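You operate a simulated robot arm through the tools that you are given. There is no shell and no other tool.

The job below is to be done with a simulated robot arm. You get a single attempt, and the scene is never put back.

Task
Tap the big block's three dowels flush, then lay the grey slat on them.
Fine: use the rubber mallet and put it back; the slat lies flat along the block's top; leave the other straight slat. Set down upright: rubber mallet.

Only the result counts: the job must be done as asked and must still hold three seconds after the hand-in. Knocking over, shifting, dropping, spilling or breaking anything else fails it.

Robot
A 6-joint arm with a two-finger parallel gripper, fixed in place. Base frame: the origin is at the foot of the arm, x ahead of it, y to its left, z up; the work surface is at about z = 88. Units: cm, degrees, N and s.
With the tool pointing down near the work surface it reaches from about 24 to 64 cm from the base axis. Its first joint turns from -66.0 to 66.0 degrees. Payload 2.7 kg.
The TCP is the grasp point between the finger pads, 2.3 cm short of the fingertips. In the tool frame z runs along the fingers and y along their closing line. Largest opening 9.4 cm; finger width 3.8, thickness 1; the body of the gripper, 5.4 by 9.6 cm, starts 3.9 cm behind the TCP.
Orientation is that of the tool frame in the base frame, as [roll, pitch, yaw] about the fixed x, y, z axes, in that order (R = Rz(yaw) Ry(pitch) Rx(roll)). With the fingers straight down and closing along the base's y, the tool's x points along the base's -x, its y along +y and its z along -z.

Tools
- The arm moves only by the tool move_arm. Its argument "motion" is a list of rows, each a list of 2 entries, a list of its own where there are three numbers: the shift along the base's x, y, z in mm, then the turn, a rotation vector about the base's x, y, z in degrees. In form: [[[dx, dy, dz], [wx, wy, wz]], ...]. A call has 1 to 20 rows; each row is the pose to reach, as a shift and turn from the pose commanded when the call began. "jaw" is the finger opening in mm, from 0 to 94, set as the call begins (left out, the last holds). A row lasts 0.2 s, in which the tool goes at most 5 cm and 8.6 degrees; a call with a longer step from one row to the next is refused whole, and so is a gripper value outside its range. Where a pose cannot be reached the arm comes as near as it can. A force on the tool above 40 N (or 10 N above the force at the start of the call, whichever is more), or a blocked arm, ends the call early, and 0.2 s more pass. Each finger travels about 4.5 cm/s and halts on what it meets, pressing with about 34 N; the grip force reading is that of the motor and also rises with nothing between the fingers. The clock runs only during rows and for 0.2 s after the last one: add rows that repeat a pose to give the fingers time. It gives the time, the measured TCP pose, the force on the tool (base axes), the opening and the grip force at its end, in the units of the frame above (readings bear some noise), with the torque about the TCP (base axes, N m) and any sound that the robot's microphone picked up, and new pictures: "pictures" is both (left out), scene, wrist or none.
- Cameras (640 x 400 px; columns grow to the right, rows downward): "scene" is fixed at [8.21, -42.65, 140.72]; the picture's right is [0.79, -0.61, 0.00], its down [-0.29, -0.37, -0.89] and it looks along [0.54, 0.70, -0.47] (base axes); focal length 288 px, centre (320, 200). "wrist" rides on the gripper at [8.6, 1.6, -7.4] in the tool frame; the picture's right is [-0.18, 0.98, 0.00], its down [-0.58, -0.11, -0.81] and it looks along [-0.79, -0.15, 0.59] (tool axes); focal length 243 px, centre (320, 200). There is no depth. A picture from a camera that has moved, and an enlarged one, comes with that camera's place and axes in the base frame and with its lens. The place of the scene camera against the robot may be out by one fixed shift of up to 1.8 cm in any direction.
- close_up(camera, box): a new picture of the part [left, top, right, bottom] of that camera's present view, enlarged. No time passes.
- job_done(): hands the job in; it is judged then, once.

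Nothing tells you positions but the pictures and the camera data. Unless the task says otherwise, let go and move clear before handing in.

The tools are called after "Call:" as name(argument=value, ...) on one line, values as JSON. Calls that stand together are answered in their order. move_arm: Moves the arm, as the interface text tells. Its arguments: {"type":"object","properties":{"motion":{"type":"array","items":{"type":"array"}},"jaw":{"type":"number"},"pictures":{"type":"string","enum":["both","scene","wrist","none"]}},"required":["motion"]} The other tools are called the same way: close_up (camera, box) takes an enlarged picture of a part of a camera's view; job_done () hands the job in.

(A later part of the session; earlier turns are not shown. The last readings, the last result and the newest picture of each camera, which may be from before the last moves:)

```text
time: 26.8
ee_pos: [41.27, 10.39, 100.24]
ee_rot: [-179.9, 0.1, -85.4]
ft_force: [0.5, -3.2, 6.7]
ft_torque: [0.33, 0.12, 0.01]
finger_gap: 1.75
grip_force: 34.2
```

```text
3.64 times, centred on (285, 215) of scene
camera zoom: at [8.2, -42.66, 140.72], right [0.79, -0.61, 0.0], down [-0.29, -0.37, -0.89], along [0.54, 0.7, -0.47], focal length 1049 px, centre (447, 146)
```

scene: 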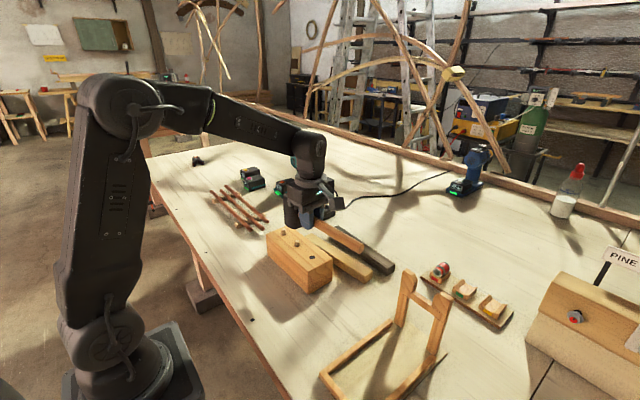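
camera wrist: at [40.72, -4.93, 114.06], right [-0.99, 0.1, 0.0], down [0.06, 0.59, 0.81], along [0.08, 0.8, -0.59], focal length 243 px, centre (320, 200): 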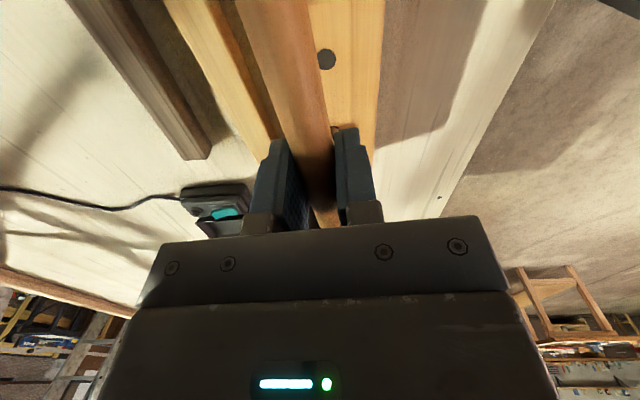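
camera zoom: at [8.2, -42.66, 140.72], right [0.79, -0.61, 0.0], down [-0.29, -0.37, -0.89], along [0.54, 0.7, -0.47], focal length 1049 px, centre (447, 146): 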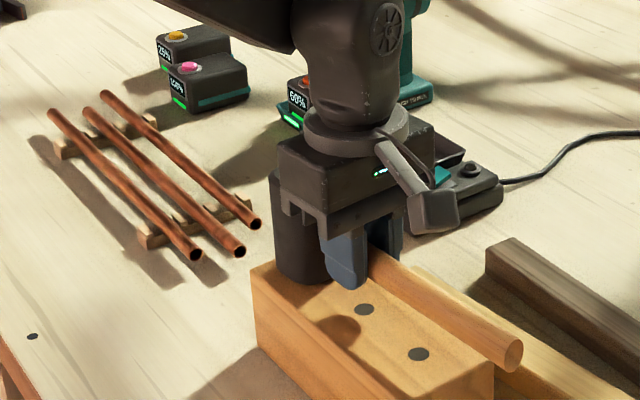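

Contact on the third as well. Lifting to check all three.

Call:
move_arm(motion=[[[0, 0, 5], [0, 0, 0]], [[0, 0, 20], [0, 0, 0]], [[0, 0, 45], [0, 0, 0]], [[0, 0, 64], [0, 0, 0]], [[0, 0, 64], [0, 0, 0]]], pictures="both")

Call:
close_up(camera="scene", box=[220, 160, 350, 270])

Call:
close_up(camera="scene", box=[262, 218, 326, 258])

Call:
close_up(camera="wrist", box=[290, 0, 450, 140])

```text
time: 28.0
ee_pos: [41.3, 10.18, 106.6]
ee_rot: [180.0, 0.0, -85.4]
ft_force: [0.5, 0.0, -3.6]
ft_torque: [-0.16, 0.0, 0.01]
finger_gap: 1.79
grip_force: 33.6
camera wrist: at [40.44, 1.39, 114.22], right [-0.99, 0.1, 0.0], down [0.06, 0.59, 0.81], along [0.08, 0.8, -0.59], focal length 243 px, centre (320, 200)
```

scene: 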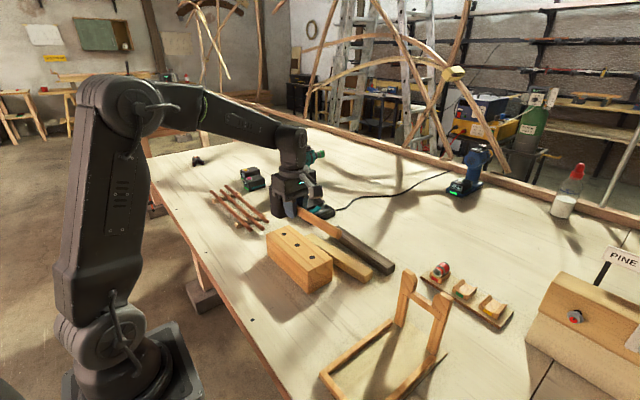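
wrist: 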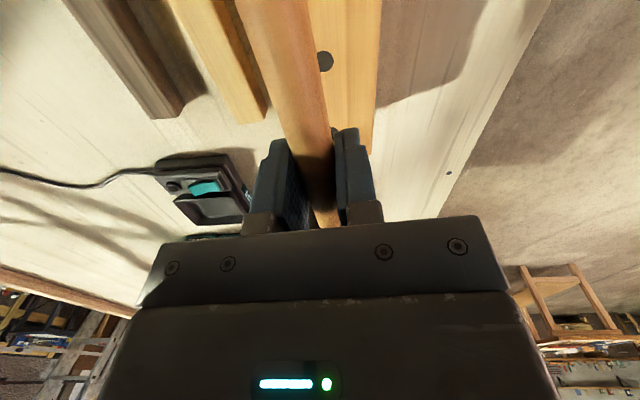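

```text
3.64 times, centred on (285, 215) of scene
camera zoom: at [8.21, -42.64, 140.73], right [0.79, -0.61, 0.0], down [-0.29, -0.37, -0.89], along [0.54, 0.7, -0.47], focal length 1049 px, centre (447, 146)
```

zoom: 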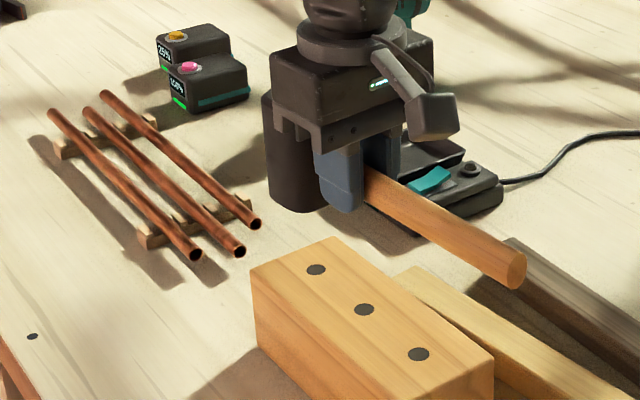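

```text
10.00 times, centred on (294, 238) of scene
camera zoom: at [8.21, -42.64, 140.73], right [0.79, -0.61, 0.0], down [-0.29, -0.37, -0.89], along [0.54, 0.7, -0.47], focal length 2884 px, centre (580, -180)
```

zoom: 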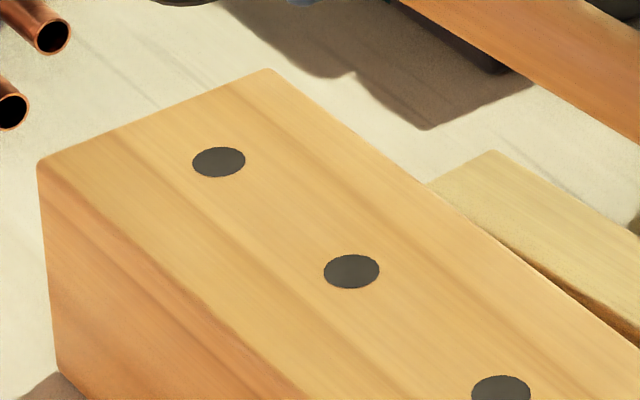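

```text
2.86 times, centred on (370, 70) of wrist
camera zoom: at [40.44, 1.39, 114.22], right [-0.99, 0.1, 0.0], down [0.06, 0.59, 0.81], along [0.08, 0.8, -0.59], focal length 693 px, centre (177, 571)
```

zoom: 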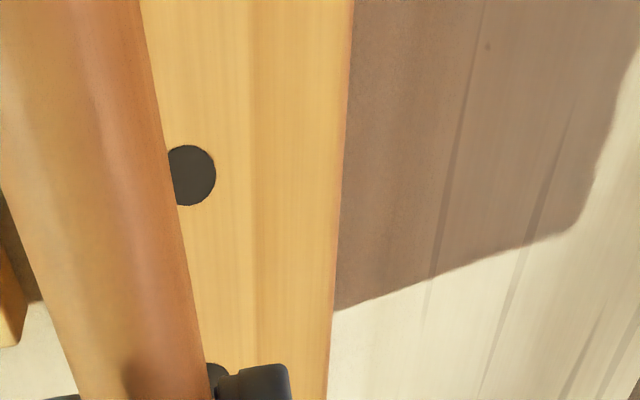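

All three dowels are flush. Now I'll carry the mallet back over its original spot, keeping the same orientation.

Call:
move_arm(motion=[[[-12, -2, 0], [0, 0, 0]], [[-35, -5, 0], [0, 0, 0]], [[-60, -8, 0], [0, 0, 0]], [[-85, -11, 0], [0, 0, 0]], [[-107, -14, 0], [0, 0, 0]], [[-117, -15, 0], [0, 0, 0]], [[-117, -15, 0], [0, 0, 0]], [[-117, -15, -30], [0, 0, 0]], [[-117, -15, -60], [0, 0, 0]], [[-117, -15, -90], [0, 0, 0]], [[-117, -15, -110], [0, 0, 0]], [[-117, -15, -125], [0, 0, 0]], [[-117, -15, -130], [0, 0, 0]], [[-117, -15, -130], [0, 0, 0]]])

Call:
close_up(camera="scene", box=[200, 200, 320, 320])

```text
time: 31.0
ee_pos: [29.42, 8.82, 93.59]
ee_rot: [179.9, 0.0, -85.4]
ft_force: [1.0, 0.6, -2.5]
ft_torque: [-0.16, 0.0, 0.01]
finger_gap: 1.78
grip_force: 33.9
camera wrist: at [28.72, -0.05, 101.09], right [-0.99, 0.1, 0.0], down [0.06, 0.59, 0.81], along [0.08, 0.8, -0.59], focal length 243 px, centre (320, 200)
```

scene: 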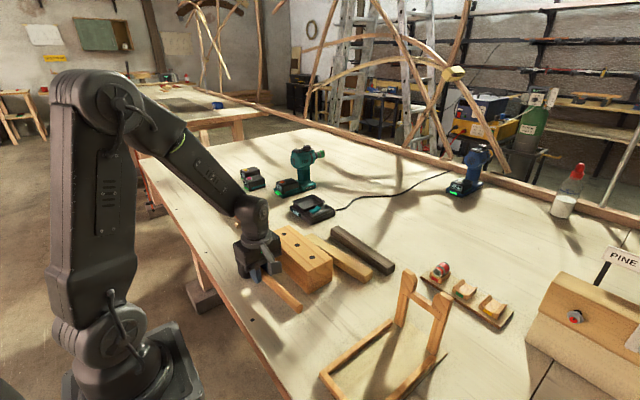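
wrist: 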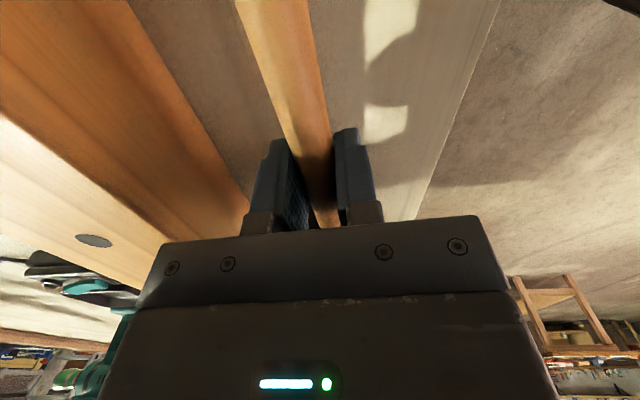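

```text
3.33 times, centred on (260, 260) of scene
camera zoom: at [8.21, -42.64, 140.73], right [0.79, -0.61, 0.0], down [-0.29, -0.37, -0.89], along [0.54, 0.7, -0.47], focal length 961 px, centre (520, 0)
```

zoom: 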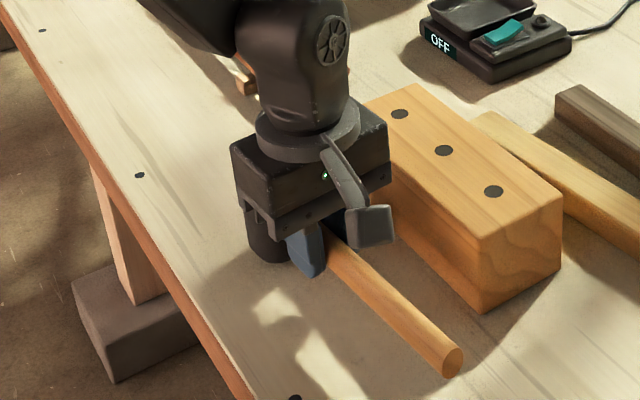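

The mallet is a centimetre above its original place. Lowering the last bit slowly until the table takes the weight.

Call:
move_arm(motion=[[[0, 0, -3], [0, 0, 0]], [[0, 0, -6], [0, 0, 0]], [[0, 0, -8], [0, 0, 0]], [[0, 0, -9], [0, 0, 0]], [[0, 0, -10], [0, 0, 0]], [[0, 0, -10], [0, 0, 0]], [[0, 0, -10], [0, 0, 0]]], pictures="none")

```text
time: 32.6
ee_pos: [29.52, 8.67, 92.81]
ee_rot: [-179.8, 0.0, -85.3]
ft_force: [-1.0, -10.7, 26.4]
ft_torque: [0.65, 0.23, 0.14]
finger_gap: 1.79
grip_force: 33.9
```

The table is carrying more than needed (26 N), so I'll ease up a millimetre or two before releasing.

Call:
move_arm(motion=[[[0, 0, 1], [0, 0, 0]], [[0, 0, 1], [0, 0, 0]]], pictures="none")

```text
time: 33.2
ee_pos: [29.43, 8.81, 92.71]
ee_rot: [179.7, -0.1, -85.4]
ft_force: [0.7, 0.6, -2.4]
ft_torque: [0.02, -0.07, -0.03]
finger_gap: 1.78
grip_force: 33.6
```

Call:
move_arm(motion=[[[0, 0, 0], [0, 0, 0]], [[0, 0, 0], [0, 0, 0]]])

Call:
close_up(camera="scene", box=[220, 220, 320, 320])

Call:
close_up(camera="wrist", box=[220, 0, 420, 240])

```text
time: 33.8
ee_pos: [29.37, 8.82, 92.75]
ee_rot: [179.9, 0.0, -85.4]
ft_force: [-0.6, -0.5, -3.3]
ft_torque: [-0.15, -0.01, 0.02]
finger_gap: 1.75
grip_force: 33.6
camera wrist: at [28.75, -0.05, 100.3], right [-0.99, 0.1, 0.0], down [0.06, 0.59, 0.81], along [0.08, 0.8, -0.59], focal length 243 px, centre (320, 200)
```

scene: 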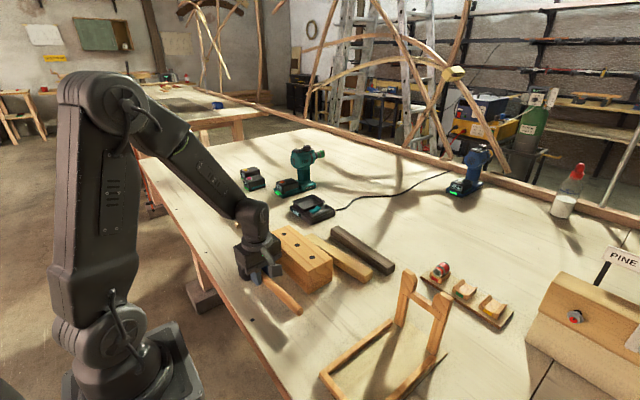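
wrist: 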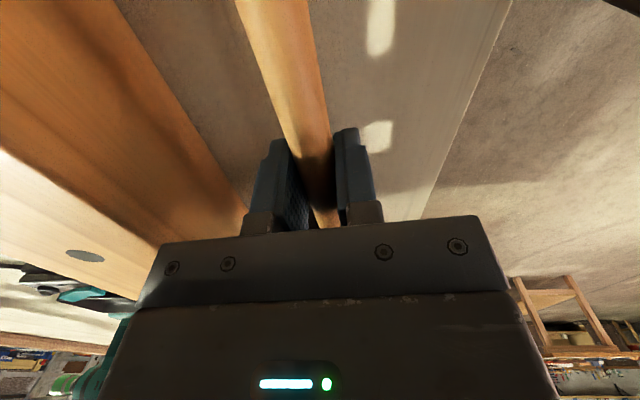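

```text
4.00 times, centred on (270, 270) of scene
camera zoom: at [8.21, -42.64, 140.73], right [0.79, -0.61, 0.0], down [-0.29, -0.37, -0.89], along [0.54, 0.7, -0.47], focal length 1154 px, centre (520, -80)
```

zoom: 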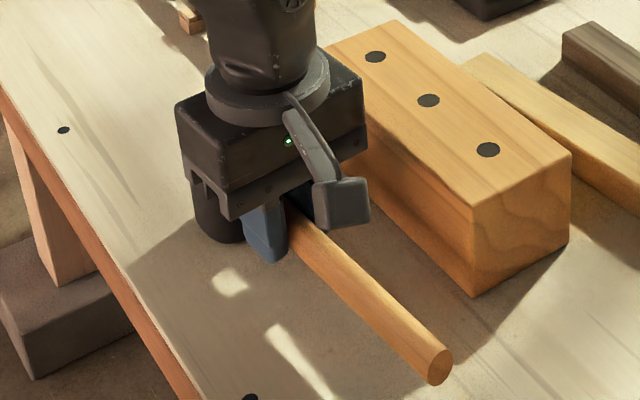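

```text
1.67 times, centred on (320, 120) of wrist
camera zoom: at [28.75, -0.05, 100.3], right [-0.99, 0.1, 0.0], down [0.06, 0.59, 0.81], along [0.08, 0.8, -0.59], focal length 404 px, centre (320, 333)
```

zoom: 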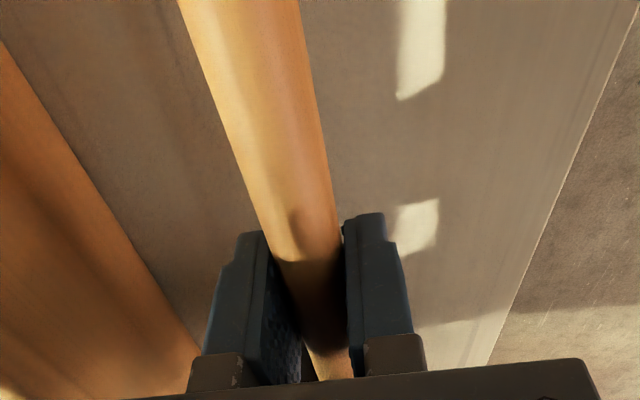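

The mallet is level, back at its spot and less than 1 mm off the table. I'll ease down half a millimetre and open the fingers.

Call:
move_arm(motion=[[[0, 0, -0.5], [0, 0, 0]], [[0, 0, -0.7], [0, 0, 0]]], pictures="none")

Call:
move_arm(motion=[[[0, 0, 0], [0, 0, 0]], [[0, 0, 0], [0, 0, 0]], [[0, 0, 0], [0, 0, 0]], [[0, 0, 0], [0, 0, 0]], [[0, 0, 0], [0, 0, 0]]], jaw=60)

```text
time: 34.4
ee_pos: [29.52, 8.81, 92.66]
ee_rot: [180.0, 0.0, -85.4]
ft_force: [-3.8, 1.1, 4.3]
ft_torque: [0.18, 0.2, 0.15]
finger_gap: 1.79
grip_force: 34.2
```

```text
time: 35.6
ee_pos: [29.56, 8.74, 92.63]
ee_rot: [179.9, 0.0, -85.4]
ft_force: [0.0, -0.1, -0.1]
ft_torque: [-0.01, 0.02, 0.01]
finger_gap: 6.01
grip_force: 0.1
camera wrist: at [28.8, -0.06, 100.2], right [-0.99, 0.1, 0.0], down [0.06, 0.59, 0.81], along [0.08, 0.8, -0.59], focal length 243 px, centre (320, 200)
```

scene: 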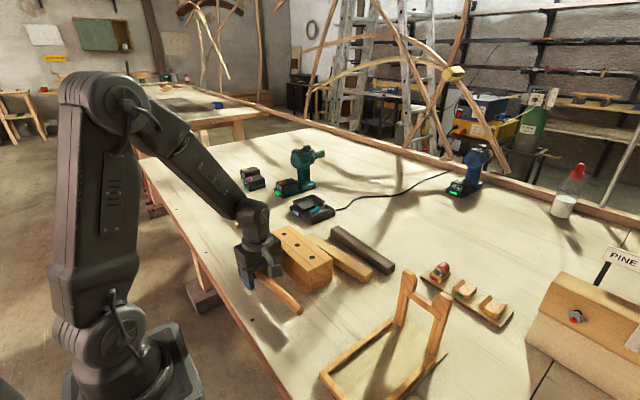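
wrist: 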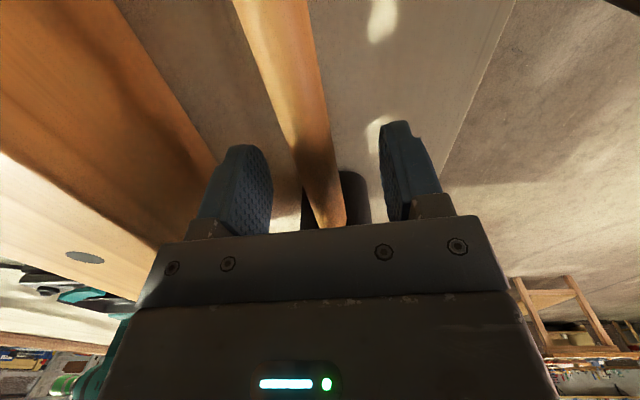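

The mallet stands free again. I'll rise straight up and then move to look at the slats from above.

Call:
move_arm(motion=[[[0, 0, 20], [0, 0, 0]], [[0, 0, 50], [0, 0, 0]], [[0, 0, 90], [0, 0, 0]], [[0, 0, 135], [0, 0, 0]], [[0, 0, 180], [0, 0, 0]], [[0, 0, 230], [0, 0, 0]], [[35, -20, 245], [0, 0, -1]], [[75, -40, 245], [0, 0, -2]], [[115, -60, 245], [0, 0, -3]], [[155, -80, 245], [0, 0, -4]], [[195, -100, 245], [0, 0, -4.6]], [[225, -120, 245], [0, 0, -4.6]], [[225, -120, 245], [0, 0, -4.6]]])

Call:
close_up(camera="wrist", box=[240, 0, 400, 100])

Call:
close_up(camera="scene", box=[220, 210, 420, 335])

```text
time: 38.4
ee_pos: [51.95, -3.53, 116.81]
ee_rot: [179.9, -0.1, -90.0]
ft_force: [0.1, 0.8, -0.6]
ft_torque: [-0.01, -0.01, 0.02]
finger_gap: 5.99
grip_force: 0.0
camera wrist: at [50.44, -12.28, 124.44], right [-0.98, 0.18, 0.0], down [0.11, 0.58, 0.81], along [0.15, 0.79, -0.59], focal length 243 px, centre (320, 200)
```

scene: 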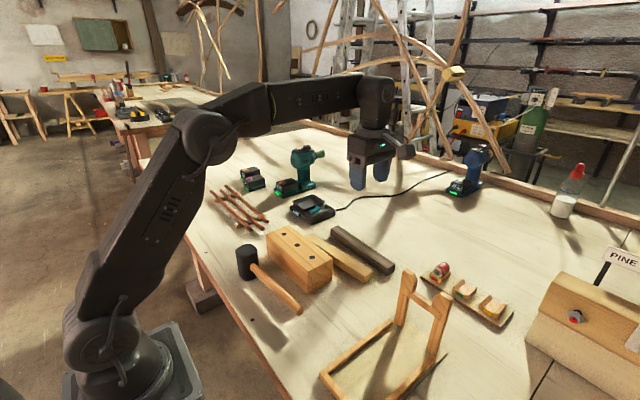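
wrist: 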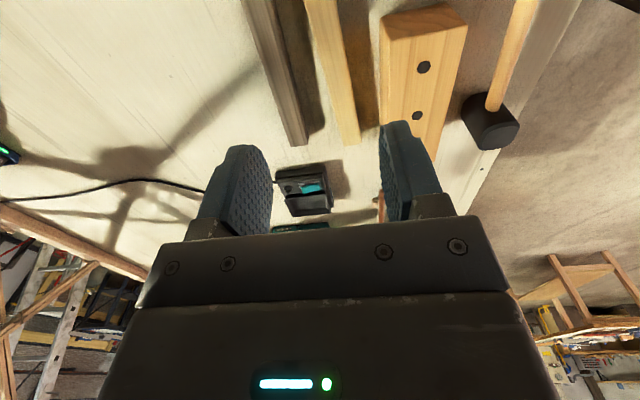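

```text
4.00 times, centred on (320, 50) of wrist
camera zoom: at [50.44, -12.28, 124.44], right [-0.98, 0.18, 0.0], down [0.11, 0.58, 0.81], along [0.15, 0.79, -0.59], focal length 970 px, centre (320, 800)
```

zoom: 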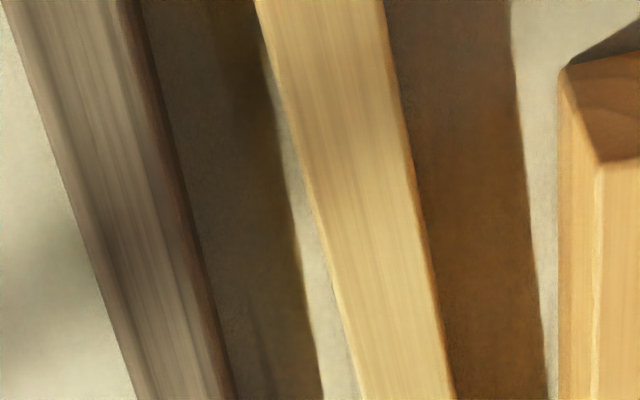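

```text
3.20 times, centred on (320, 272) of scene
camera zoom: at [8.21, -42.65, 140.72], right [0.79, -0.61, 0.0], down [-0.29, -0.37, -0.89], along [0.54, 0.7, -0.47], focal length 923 px, centre (320, -32)
```

zoom: 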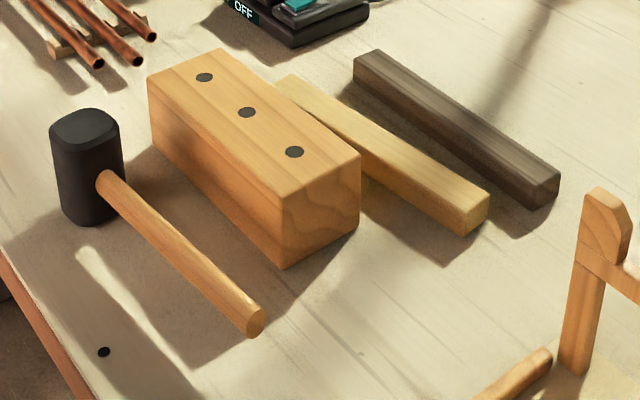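

The mallet is back in place and the block hasn't moved. Grey slat is around x≈59, y from about −7 to 16. I'll move above it for a closer measurement.

Call:
move_arm(motion=[[[15, 16, -20], [0, 0, 0]], [[35, 38, -50], [0, 0, 0]], [[55, 60, -80], [0, 0, 0]], [[70, 78, -110], [0, 0, 0]], [[70, 78, -110], [0, 0, 0]], [[70, 78, -110], [0, 0, 0]]])

Call:
close_up(camera="wrist", box=[220, 0, 420, 125])

Call:
close_up(camera="wrist", box=[260, 60, 420, 160])

Call:
close_up(camera="scene", box=[290, 190, 420, 290])

```text
time: 39.8
ee_pos: [58.8, 4.46, 105.92]
ee_rot: [-180.0, 0.0, -90.0]
ft_force: [-0.4, 0.6, -0.7]
ft_torque: [0.01, 0.03, 0.0]
finger_gap: 6.02
grip_force: 0.1
camera wrist: at [57.34, -4.25, 113.44], right [-0.98, 0.18, 0.0], down [0.11, 0.58, 0.81], along [0.15, 0.79, -0.59], focal length 243 px, centre (320, 200)
```

scene: 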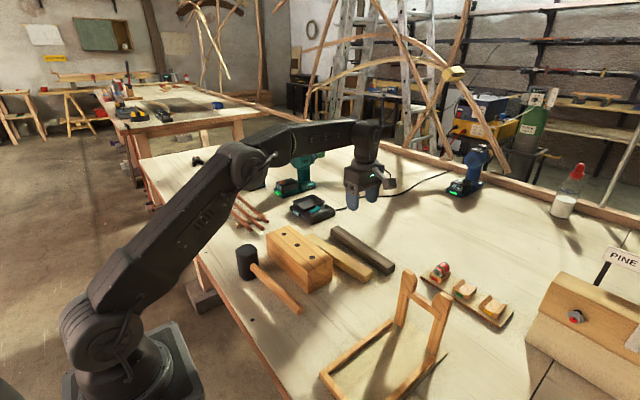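
wrist: 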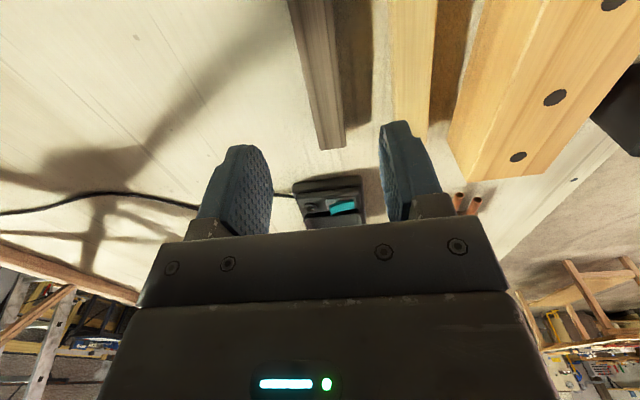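

```text
3.20 times, centred on (320, 62) of wrist
camera zoom: at [57.34, -4.25, 113.44], right [-0.98, 0.18, 0.0], down [0.11, 0.58, 0.81], along [0.15, 0.79, -0.59], focal length 776 px, centre (320, 640)
```

zoom: 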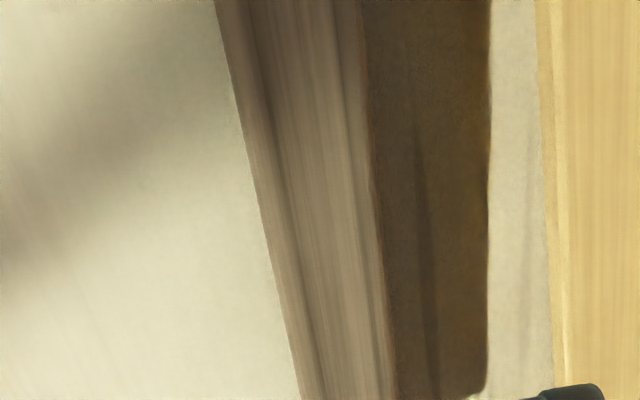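

```text
4.00 times, centred on (340, 110) of wrist
camera zoom: at [57.34, -4.25, 113.44], right [-0.98, 0.18, 0.0], down [0.11, 0.58, 0.81], along [0.15, 0.79, -0.59], focal length 970 px, centre (240, 560)
```

zoom: 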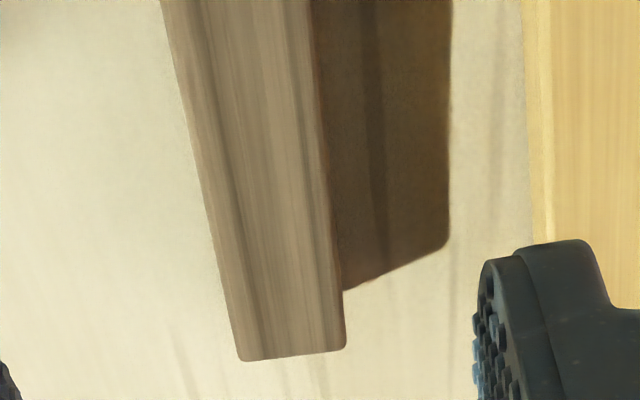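

```text
4.00 times, centred on (355, 240) of scene
camera zoom: at [8.21, -42.65, 140.72], right [0.79, -0.61, 0.0], down [-0.29, -0.37, -0.89], along [0.54, 0.7, -0.47], focal length 1154 px, centre (180, 40)
```

zoom: 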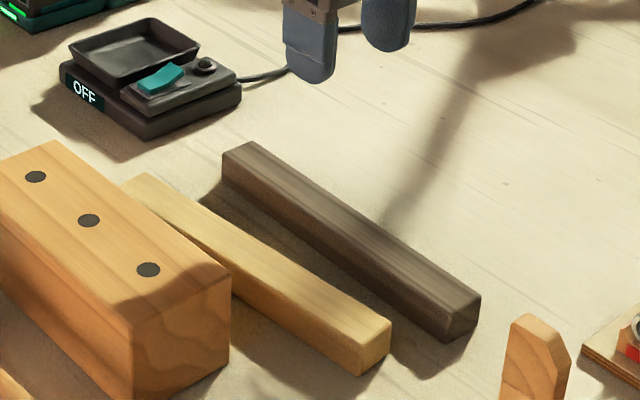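

Grey slat measured: centre ≈ (59.4, 4.6), 23 cm long, 3.2 wide, 2.4 thick, turned about −1.2°. The yellow slat is over 4 cm away from it. I'll descend to just above it.

Call:
move_arm(motion=[[[2, 0, -20], [0, 0, -0.4]], [[4, 1, -50], [0, 0, -0.8]], [[5, 1, -80], [0, 0, -1.2]], [[5, 1, -100], [0, 0, -1.2]], [[5, 1, -100], [0, 0, -1.2]], [[5, 1, -100], [0, 0, -1.2]]])

Call:
close_up(camera="wrist", box=[200, 0, 440, 240])

Call:
close_up(camera="scene", box=[290, 170, 420, 290])

```text
time: 41.2
ee_pos: [59.24, 4.83, 96.2]
ee_rot: [180.0, 0.0, -91.2]
ft_force: [-0.4, 0.1, 0.6]
ft_torque: [-0.01, -0.03, 0.05]
finger_gap: 6.0
grip_force: 0.0
camera wrist: at [57.7, -3.83, 103.74], right [-0.98, 0.2, 0.0], down [0.12, 0.58, 0.81], along [0.16, 0.79, -0.59], focal length 243 px, centre (320, 200)
```

scene: 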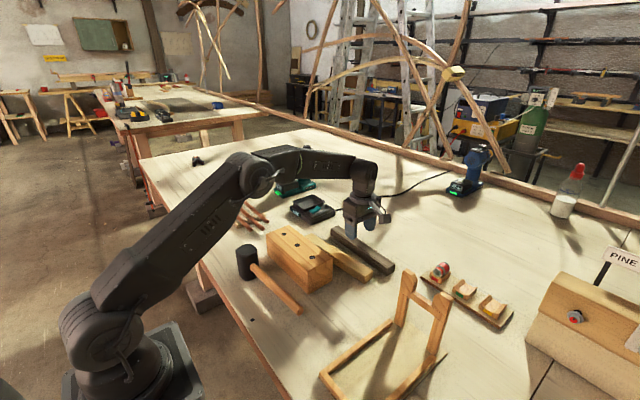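
wrist: 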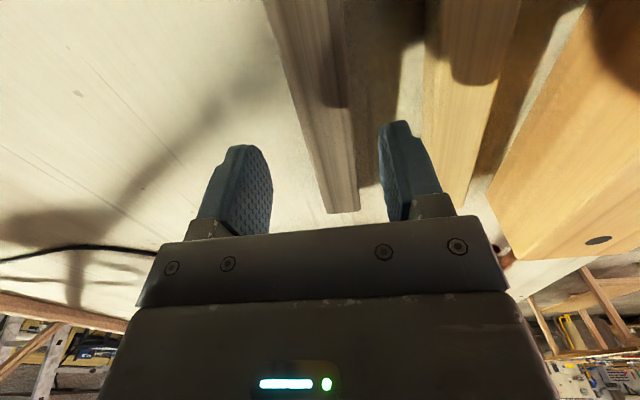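

```text
1.67 times, centred on (320, 120) of wrist
camera zoom: at [57.7, -3.83, 103.74], right [-0.98, 0.2, 0.0], down [0.12, 0.58, 0.81], along [0.16, 0.79, -0.59], focal length 404 px, centre (320, 333)
```

zoom: 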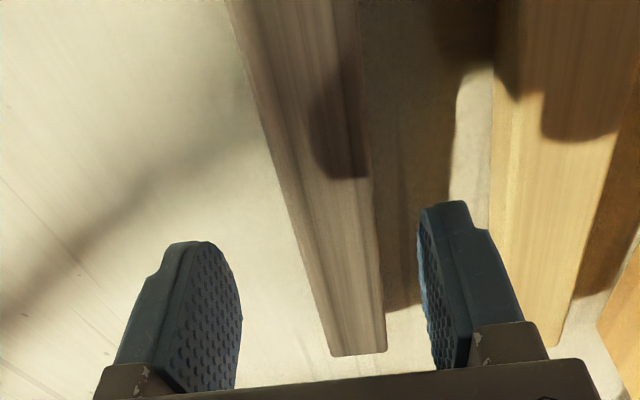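

```text
3.33 times, centred on (355, 230) of scene
camera zoom: at [8.21, -42.65, 140.72], right [0.79, -0.61, 0.0], down [-0.29, -0.37, -0.89], along [0.54, 0.7, -0.47], focal length 961 px, centre (203, 100)
```

zoom: 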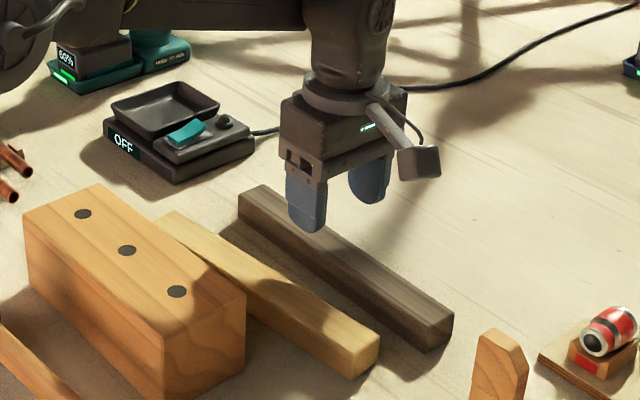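

The slat is centred between the fingers. I'll go down around it.

Call:
move_arm(motion=[[[-0.5, 0, -15], [0, 0, -0.3]], [[-0.5, 0, -30], [0, 0, -0.4]], [[-0.5, 0, -42], [0, 0, -0.4]], [[-0.5, 0, -51], [0, 0, -0.4]], [[-0.5, 0, -51], [0, 0, -0.4]]])

Call:
close_up(camera="wrist", box=[200, 0, 440, 240])

Call:
close_up(camera="scene", box=[310, 190, 410, 290])

```text
time: 42.4
ee_pos: [59.49, 4.78, 91.01]
ee_rot: [-180.0, -0.1, -91.6]
ft_force: [-0.2, -0.1, 0.8]
ft_torque: [0.01, 0.0, 0.01]
finger_gap: 6.0
grip_force: 0.0
camera wrist: at [57.72, -3.96, 98.57], right [-0.98, 0.21, 0.0], down [0.12, 0.58, 0.81], along [0.17, 0.79, -0.59], focal length 243 px, centre (320, 200)
```

scene: 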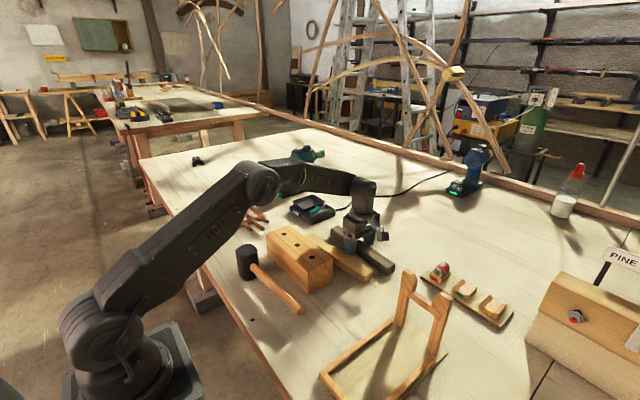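
wrist: 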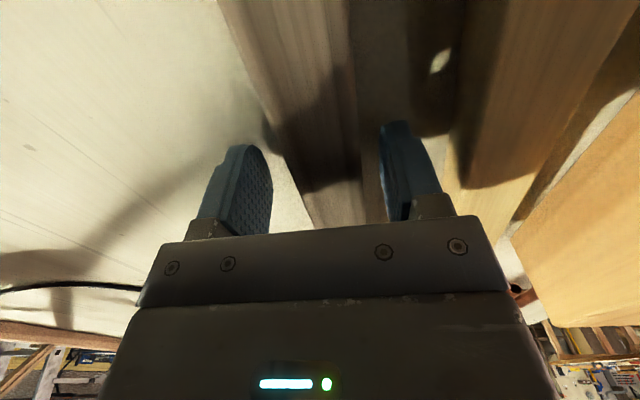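

```text
1.67 times, centred on (320, 120) of wrist
camera zoom: at [57.72, -3.96, 98.57], right [-0.98, 0.21, 0.0], down [0.12, 0.58, 0.81], along [0.17, 0.79, -0.59], focal length 404 px, centre (320, 333)
```

zoom: 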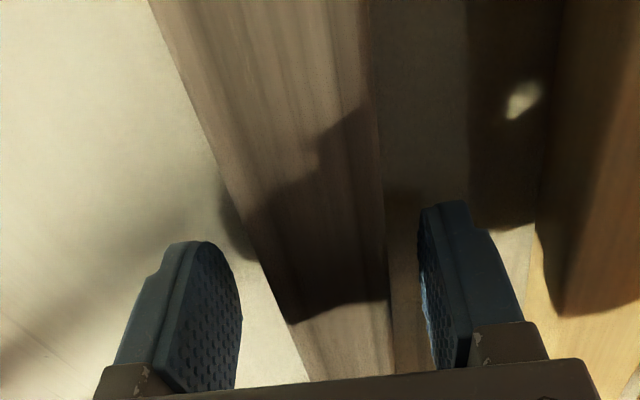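

```text
4.00 times, centred on (360, 240) of scene
camera zoom: at [8.21, -42.65, 140.72], right [0.79, -0.61, 0.0], down [-0.29, -0.37, -0.89], along [0.54, 0.7, -0.47], focal length 1154 px, centre (160, 40)
```

zoom: 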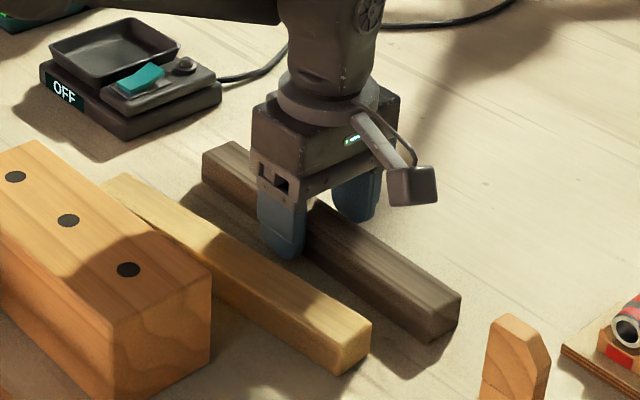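

The fingers straddle the grey slat at its middle, clear of the yellow one. I'll close the grip.

Call:
move_arm(motion=[[[0, 0, 0], [0, 0, 0]], [[0, 0, 0], [0, 0, 0]], [[0, 0, 0], [0, 0, 0]], [[0, 0, 0], [0, 0, 0]]], jaw=0, pictures="none")

Call:
move_arm(motion=[[[0, 0, 4], [0, 0, 0]], [[0, 0, 12], [0, 0, 0]], [[0, 0, 25], [0, 0, 0]], [[0, 0, 45], [0, 0, 0]], [[0, 0, 70], [0, 0, 0]], [[0, 0, 100], [0, 0, 0]], [[0, 0, 130], [0, 0, 0]], [[0, 0, 150], [0, 0, 0]], [[0, 0, 150], [0, 0, 0]]])

Call:
close_up(camera="scene", box=[260, 150, 440, 300])

```text
time: 43.4
ee_pos: [59.23, 4.8, 91.02]
ee_rot: [-180.0, 0.0, -91.6]
ft_force: [-0.6, -0.1, -0.5]
ft_torque: [0.0, 0.02, -0.04]
finger_gap: 3.37
grip_force: 34.2
```

```text
time: 45.4
ee_pos: [59.46, 4.64, 105.96]
ee_rot: [-180.0, 0.0, -91.7]
ft_force: [-0.2, -0.5, -0.6]
ft_torque: [0.01, -0.02, 0.0]
finger_gap: 3.33
grip_force: 34.3
camera wrist: at [57.66, -3.99, 113.49], right [-0.98, 0.21, 0.0], down [0.13, 0.58, 0.81], along [0.17, 0.79, -0.59], focal length 243 px, centre (320, 200)
```

scene: 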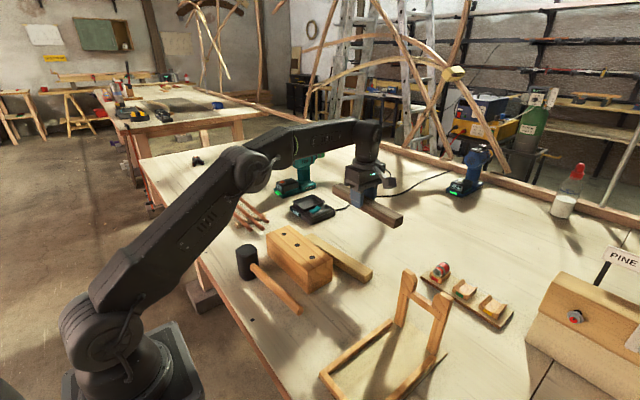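
wrist: 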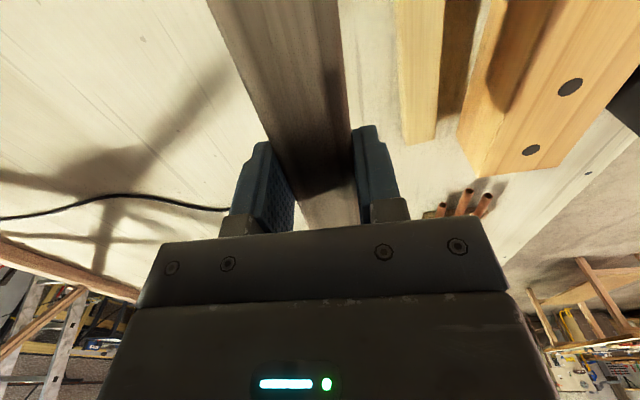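

```text
2.67 times, centred on (350, 225) of scene
camera zoom: at [8.21, -42.65, 140.72], right [0.79, -0.61, 0.0], down [-0.29, -0.37, -0.89], along [0.54, 0.7, -0.47], focal length 769 px, centre (240, 133)
```

zoom: 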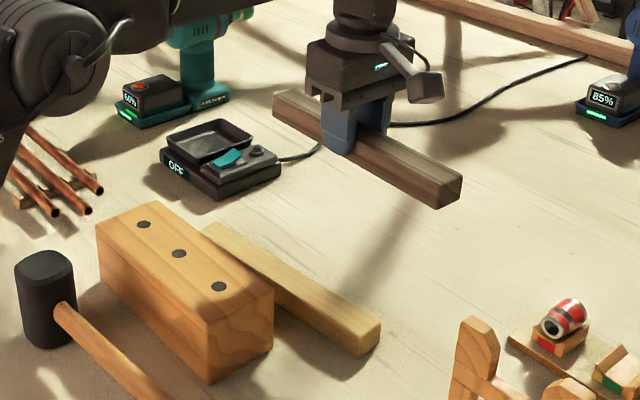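

The slat is held level at its middle (grip gap 3.35 cm, so bottom ≈ 3.1 cm below the TCP). I'll carry it over the block's centreline (x≈41.15, y≈9.6) and line it up with the block.

Call:
move_arm(motion=[[[-12, 3, 0], [0, 0, 0.3]], [[-37, 10, 0], [0, 0, 0.7]], [[-65, 18, 0], [0, 0, 1.1]], [[-95, 26, 0], [0, 0, 1.5]], [[-125, 34, 0], [0, 0, 1.8]], [[-150, 41, 0], [0, 0, 2.0]], [[-170, 46, 0], [0, 0, 2.3]], [[-182.5, 50, 0], [0, 0, 2.3]], [[-182.5, 50, 0], [0, 0, 2.3]], [[-182.5, 50, 0], [0, 0, 2.3]]])

Call:
close_up(camera="scene", box=[220, 150, 400, 300])

Call:
close_up(camera="wrist", box=[200, 0, 440, 240])

```text
time: 47.6
ee_pos: [41.1, 9.65, 106.14]
ee_rot: [-179.9, 0.0, -89.3]
ft_force: [0.0, -0.3, -1.8]
ft_torque: [-0.01, -0.01, -0.02]
finger_gap: 3.36
grip_force: 34.2
camera wrist: at [39.86, 0.95, 113.7], right [-0.99, 0.17, 0.0], down [0.1, 0.58, 0.81], along [0.14, 0.79, -0.59], focal length 243 px, centre (320, 200)
```

scene: 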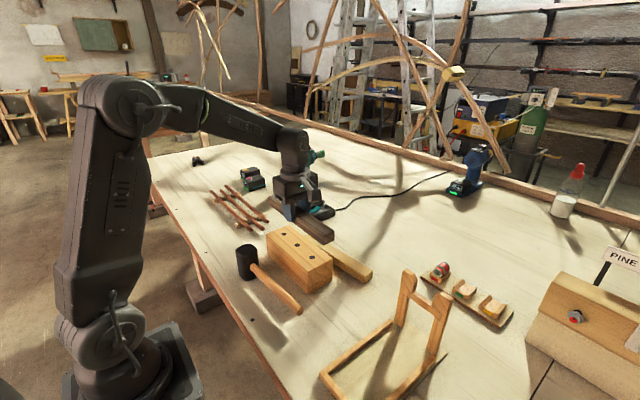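
wrist: 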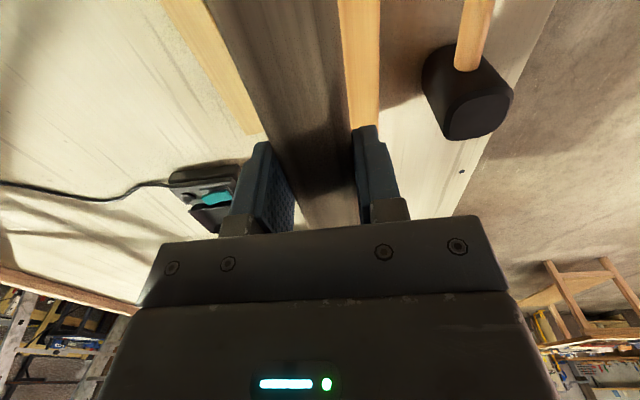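

```text
2.67 times, centred on (310, 225) of scene
camera zoom: at [8.21, -42.65, 140.72], right [0.79, -0.61, 0.0], down [-0.29, -0.37, -0.89], along [0.54, 0.7, -0.47], focal length 769 px, centre (347, 133)
```

zoom: 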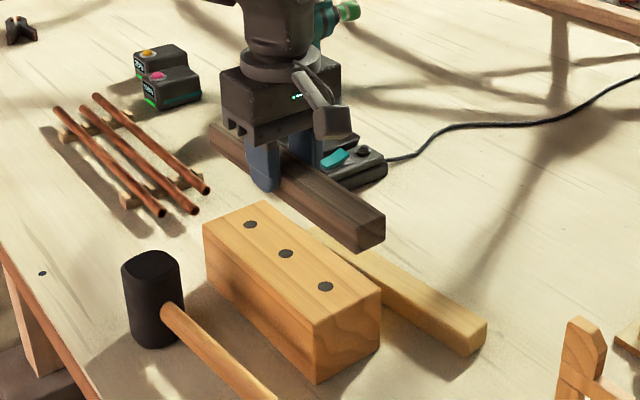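

```text
1.67 times, centred on (320, 120) of wrist
camera zoom: at [39.86, 0.95, 113.7], right [-0.99, 0.17, 0.0], down [0.1, 0.58, 0.81], along [0.14, 0.79, -0.59], focal length 404 px, centre (320, 333)
```

zoom: 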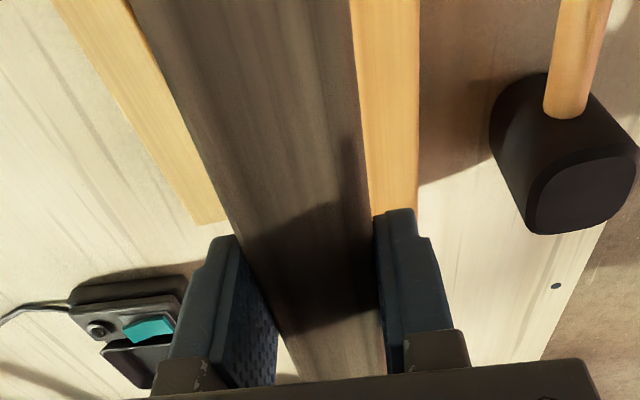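

The slat is above the block, parallel and centred. Lowering it slowly until it touches the block's top.

Call:
move_arm(motion=[[[0, 0, -15], [0, 0, 0]], [[0, 0, -35], [0, 0, 0]], [[0, 0, -52], [0, 0, 0]], [[0, 0, -62], [0, 0, 0]], [[0, 0, -67], [0, 0, 0]], [[0, 0, -69], [0, 0, 0]], [[0, 0, -69], [0, 0, 0]]])

Call:
close_up(camera="scene", box=[240, 190, 370, 310])

```text
time: 49.2
ee_pos: [41.16, 9.77, 99.01]
ee_rot: [180.0, -0.1, -89.4]
ft_force: [1.0, 0.5, -0.8]
ft_torque: [0.01, 0.05, -0.02]
finger_gap: 3.36
grip_force: 33.9
camera wrist: at [39.9, 1.07, 106.67], right [-0.99, 0.17, 0.0], down [0.1, 0.58, 0.81], along [0.14, 0.79, -0.59], focal length 243 px, centre (320, 200)
```

scene: 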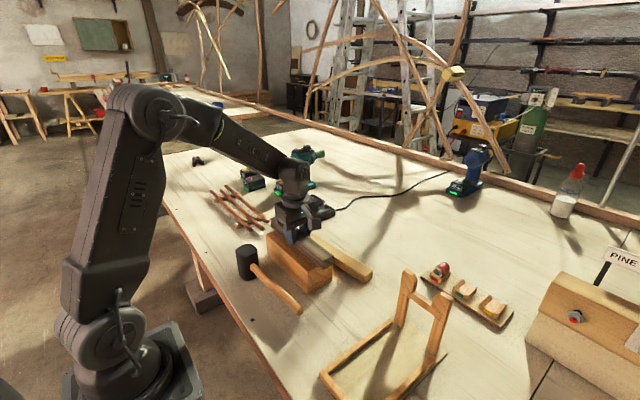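
wrist: 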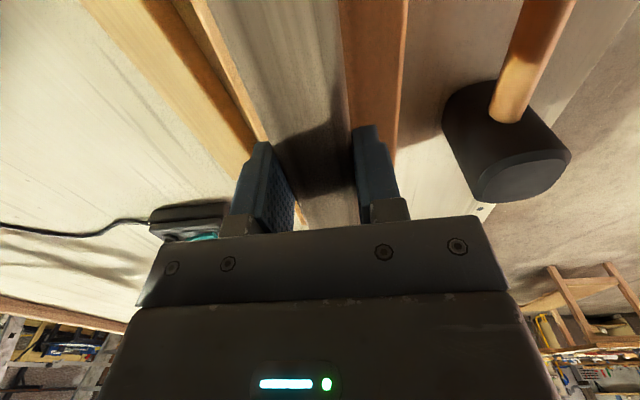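

```text
3.33 times, centred on (305, 250) of scene
camera zoom: at [8.21, -42.65, 140.72], right [0.79, -0.61, 0.0], down [-0.29, -0.37, -0.89], along [0.54, 0.7, -0.47], focal length 961 px, centre (370, 33)
```

zoom: 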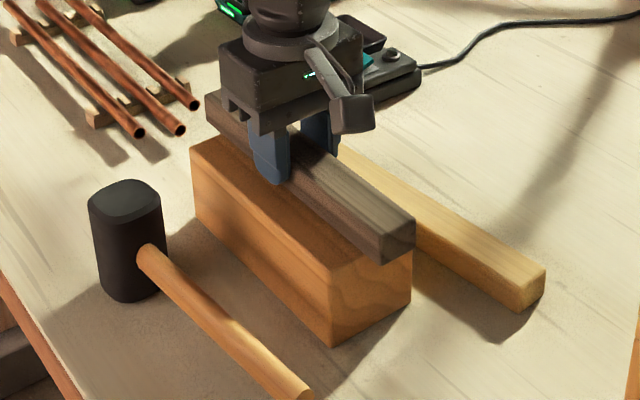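

Nearly touching. Continuing in 1 mm steps and watching the force.

Call:
move_arm(motion=[[[0, 0, -1], [0, 0, 0]], [[0, 0, -2], [0, 0, 0]], [[0, 0, -3], [0, 0, 0]], [[0, 0, -3], [0, 0, 0]]], pictures="none")

```text
time: 50.2
ee_pos: [41.26, 9.75, 98.89]
ee_rot: [180.0, 0.0, -89.3]
ft_force: [-0.1, 0.1, -1.5]
ft_torque: [-0.01, 0.03, 0.02]
finger_gap: 3.33
grip_force: 34.4
```

Call:
move_arm(motion=[[[0, 0, -1], [0, 0, 0]], [[0, 0, -1], [0, 0, 0]]], pictures="none")

```text
time: 50.8
ee_pos: [41.24, 9.64, 98.8]
ee_rot: [-180.0, 0.0, -89.3]
ft_force: [-0.3, -0.3, -1.7]
ft_torque: [0.0, -0.01, 0.04]
finger_gap: 3.36
grip_force: 34.3
```

Still only the slat's own weight on the sensor; going down another millimetre or two.

Call:
move_arm(motion=[[[0, 0, -1], [0, 0, 0]], [[0, 0, -1], [0, 0, 0]]], pictures="none")

```text
time: 51.4
ee_pos: [41.16, 9.63, 98.68]
ee_rot: [180.0, 0.0, -89.3]
ft_force: [-0.5, 0.0, -1.0]
ft_torque: [-0.03, 0.03, -0.08]
finger_gap: 3.38
grip_force: 34.0
```

Call:
move_arm(motion=[[[0, 0, -1], [0, 0, 0]], [[0, 0, -1], [0, 0, 0]]], pictures="none")

Call:
close_up(camera="scene", box=[260, 220, 360, 300])

```text
time: 52.0
ee_pos: [41.3, 9.58, 98.66]
ee_rot: [180.0, 0.1, -89.4]
ft_force: [0.0, 0.3, -1.3]
ft_torque: [0.02, 0.05, 0.0]
finger_gap: 3.34
grip_force: 33.9
```

```text
5.00 times, centred on (310, 260) of scene
camera zoom: at [8.21, -42.65, 140.73], right [0.79, -0.61, 0.0], down [-0.29, -0.37, -0.89], along [0.54, 0.7, -0.47], focal length 1442 px, centre (370, -100)
```

zoom: 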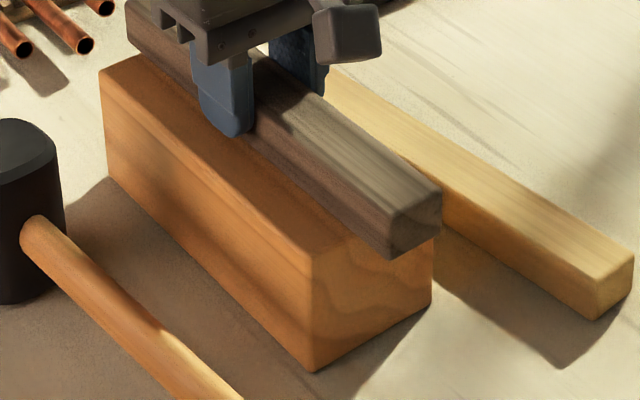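

Call:
move_arm(motion=[[[0, 0, -1], [0, 0, 0]], [[0, 0, -1], [0, 0, 0]]], pictures="none")

Call:
move_arm(motion=[[[0, 0, -0.7], [0, 0, 0]], [[0, 0, -0.7], [0, 0, 0]]], pictures="none")

```text
time: 52.6
ee_pos: [41.17, 9.63, 98.48]
ee_rot: [-179.9, 0.0, -89.3]
ft_force: [-3.6, -2.1, 10.2]
ft_torque: [-0.03, 0.19, 0.02]
finger_gap: 3.35
grip_force: 33.7
```

```text
time: 53.2
ee_pos: [41.18, 9.71, 98.52]
ee_rot: [-179.8, 0.0, -89.3]
ft_force: [-4.8, -9.1, 24.8]
ft_torque: [-0.08, 0.29, 0.0]
finger_gap: 3.35
grip_force: 34.3
```

Contact felt at commanded z≈98.5. I'll ease off to a light touch and then open.

Call:
move_arm(motion=[[[0, 0, 0.8], [0, 0, 0]], [[0, 0, 0.8], [0, 0, 0]]], pictures="none")

Call:
close_up(camera="scene", box=[260, 220, 360, 300])

```text
time: 53.8
ee_pos: [41.29, 9.57, 98.6]
ee_rot: [-179.9, 0.0, -89.3]
ft_force: [2.5, -7.2, 16.1]
ft_torque: [-0.49, -0.02, 0.0]
finger_gap: 3.34
grip_force: 33.6
```

```text
5.00 times, centred on (310, 260) of scene
camera zoom: at [8.19, -42.67, 140.72], right [0.79, -0.61, 0.0], down [-0.29, -0.37, -0.89], along [0.54, 0.7, -0.47], focal length 1442 px, centre (370, -100)
```

zoom: 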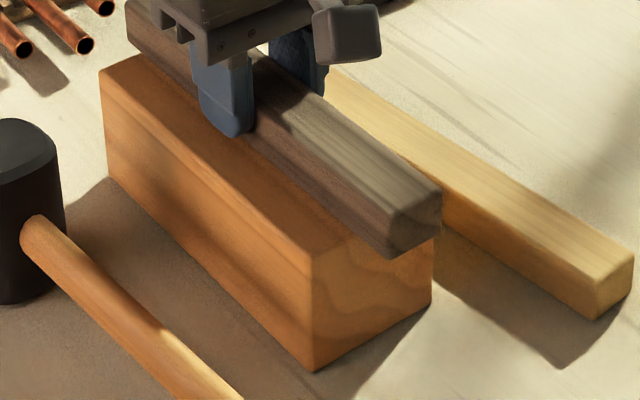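

Call:
move_arm(motion=[[[0, 0, 0.6], [0, 0, 0]], [[0, 0, 0.6], [0, 0, 0]], [[0, 0, 0.6], [0, 0, 0]]], pictures="none")

```text
time: 54.6
ee_pos: [41.32, 9.7, 98.54]
ee_rot: [180.0, 0.0, -89.3]
ft_force: [4.1, -3.4, 9.4]
ft_torque: [-0.2, -0.13, 0.02]
finger_gap: 3.35
grip_force: 34.1
```

Light contact now. Opening the fingers.

Call:
move_arm(motion=[[[0, 0, 0.3], [0, 0, 0]], [[0, 0, 0.3], [0, 0, 0]], [[0, 0, 0.3], [0, 0, 0]], [[0, 0, 0.3], [0, 0, 0]]], jaw=60)

Call:
close_up(camera="scene", box=[260, 220, 360, 300])

```text
time: 55.6
ee_pos: [41.25, 9.61, 98.5]
ee_rot: [180.0, 0.1, -89.4]
ft_force: [0.0, 0.4, 0.2]
ft_torque: [0.0, 0.02, 0.02]
finger_gap: 6.02
grip_force: 0.0
camera wrist: at [39.95, 0.94, 106.1], right [-0.99, 0.17, 0.0], down [0.1, 0.58, 0.81], along [0.14, 0.79, -0.59], focal length 243 px, centre (320, 200)
```

scene: 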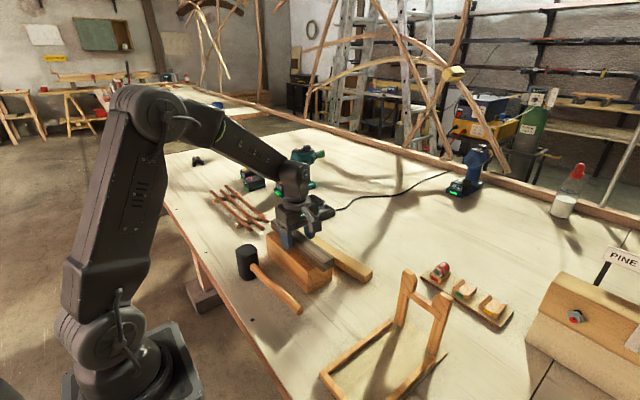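
wrist: 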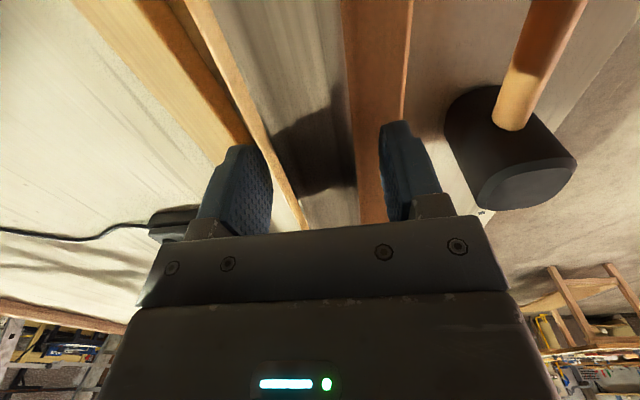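

```text
5.00 times, centred on (310, 260) of scene
camera zoom: at [8.21, -42.65, 140.72], right [0.79, -0.61, 0.0], down [-0.29, -0.37, -0.89], along [0.54, 0.7, -0.47], focal length 1442 px, centre (370, -100)
```

zoom: 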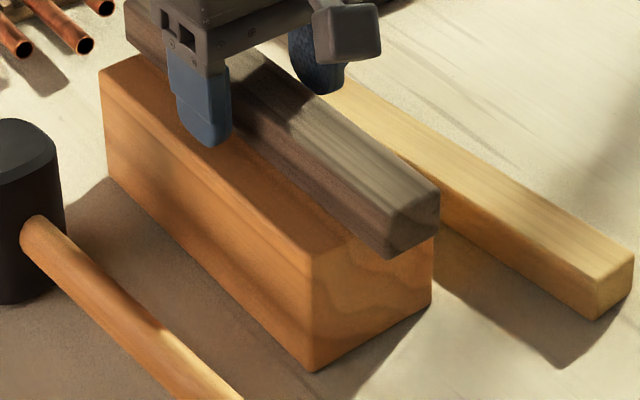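

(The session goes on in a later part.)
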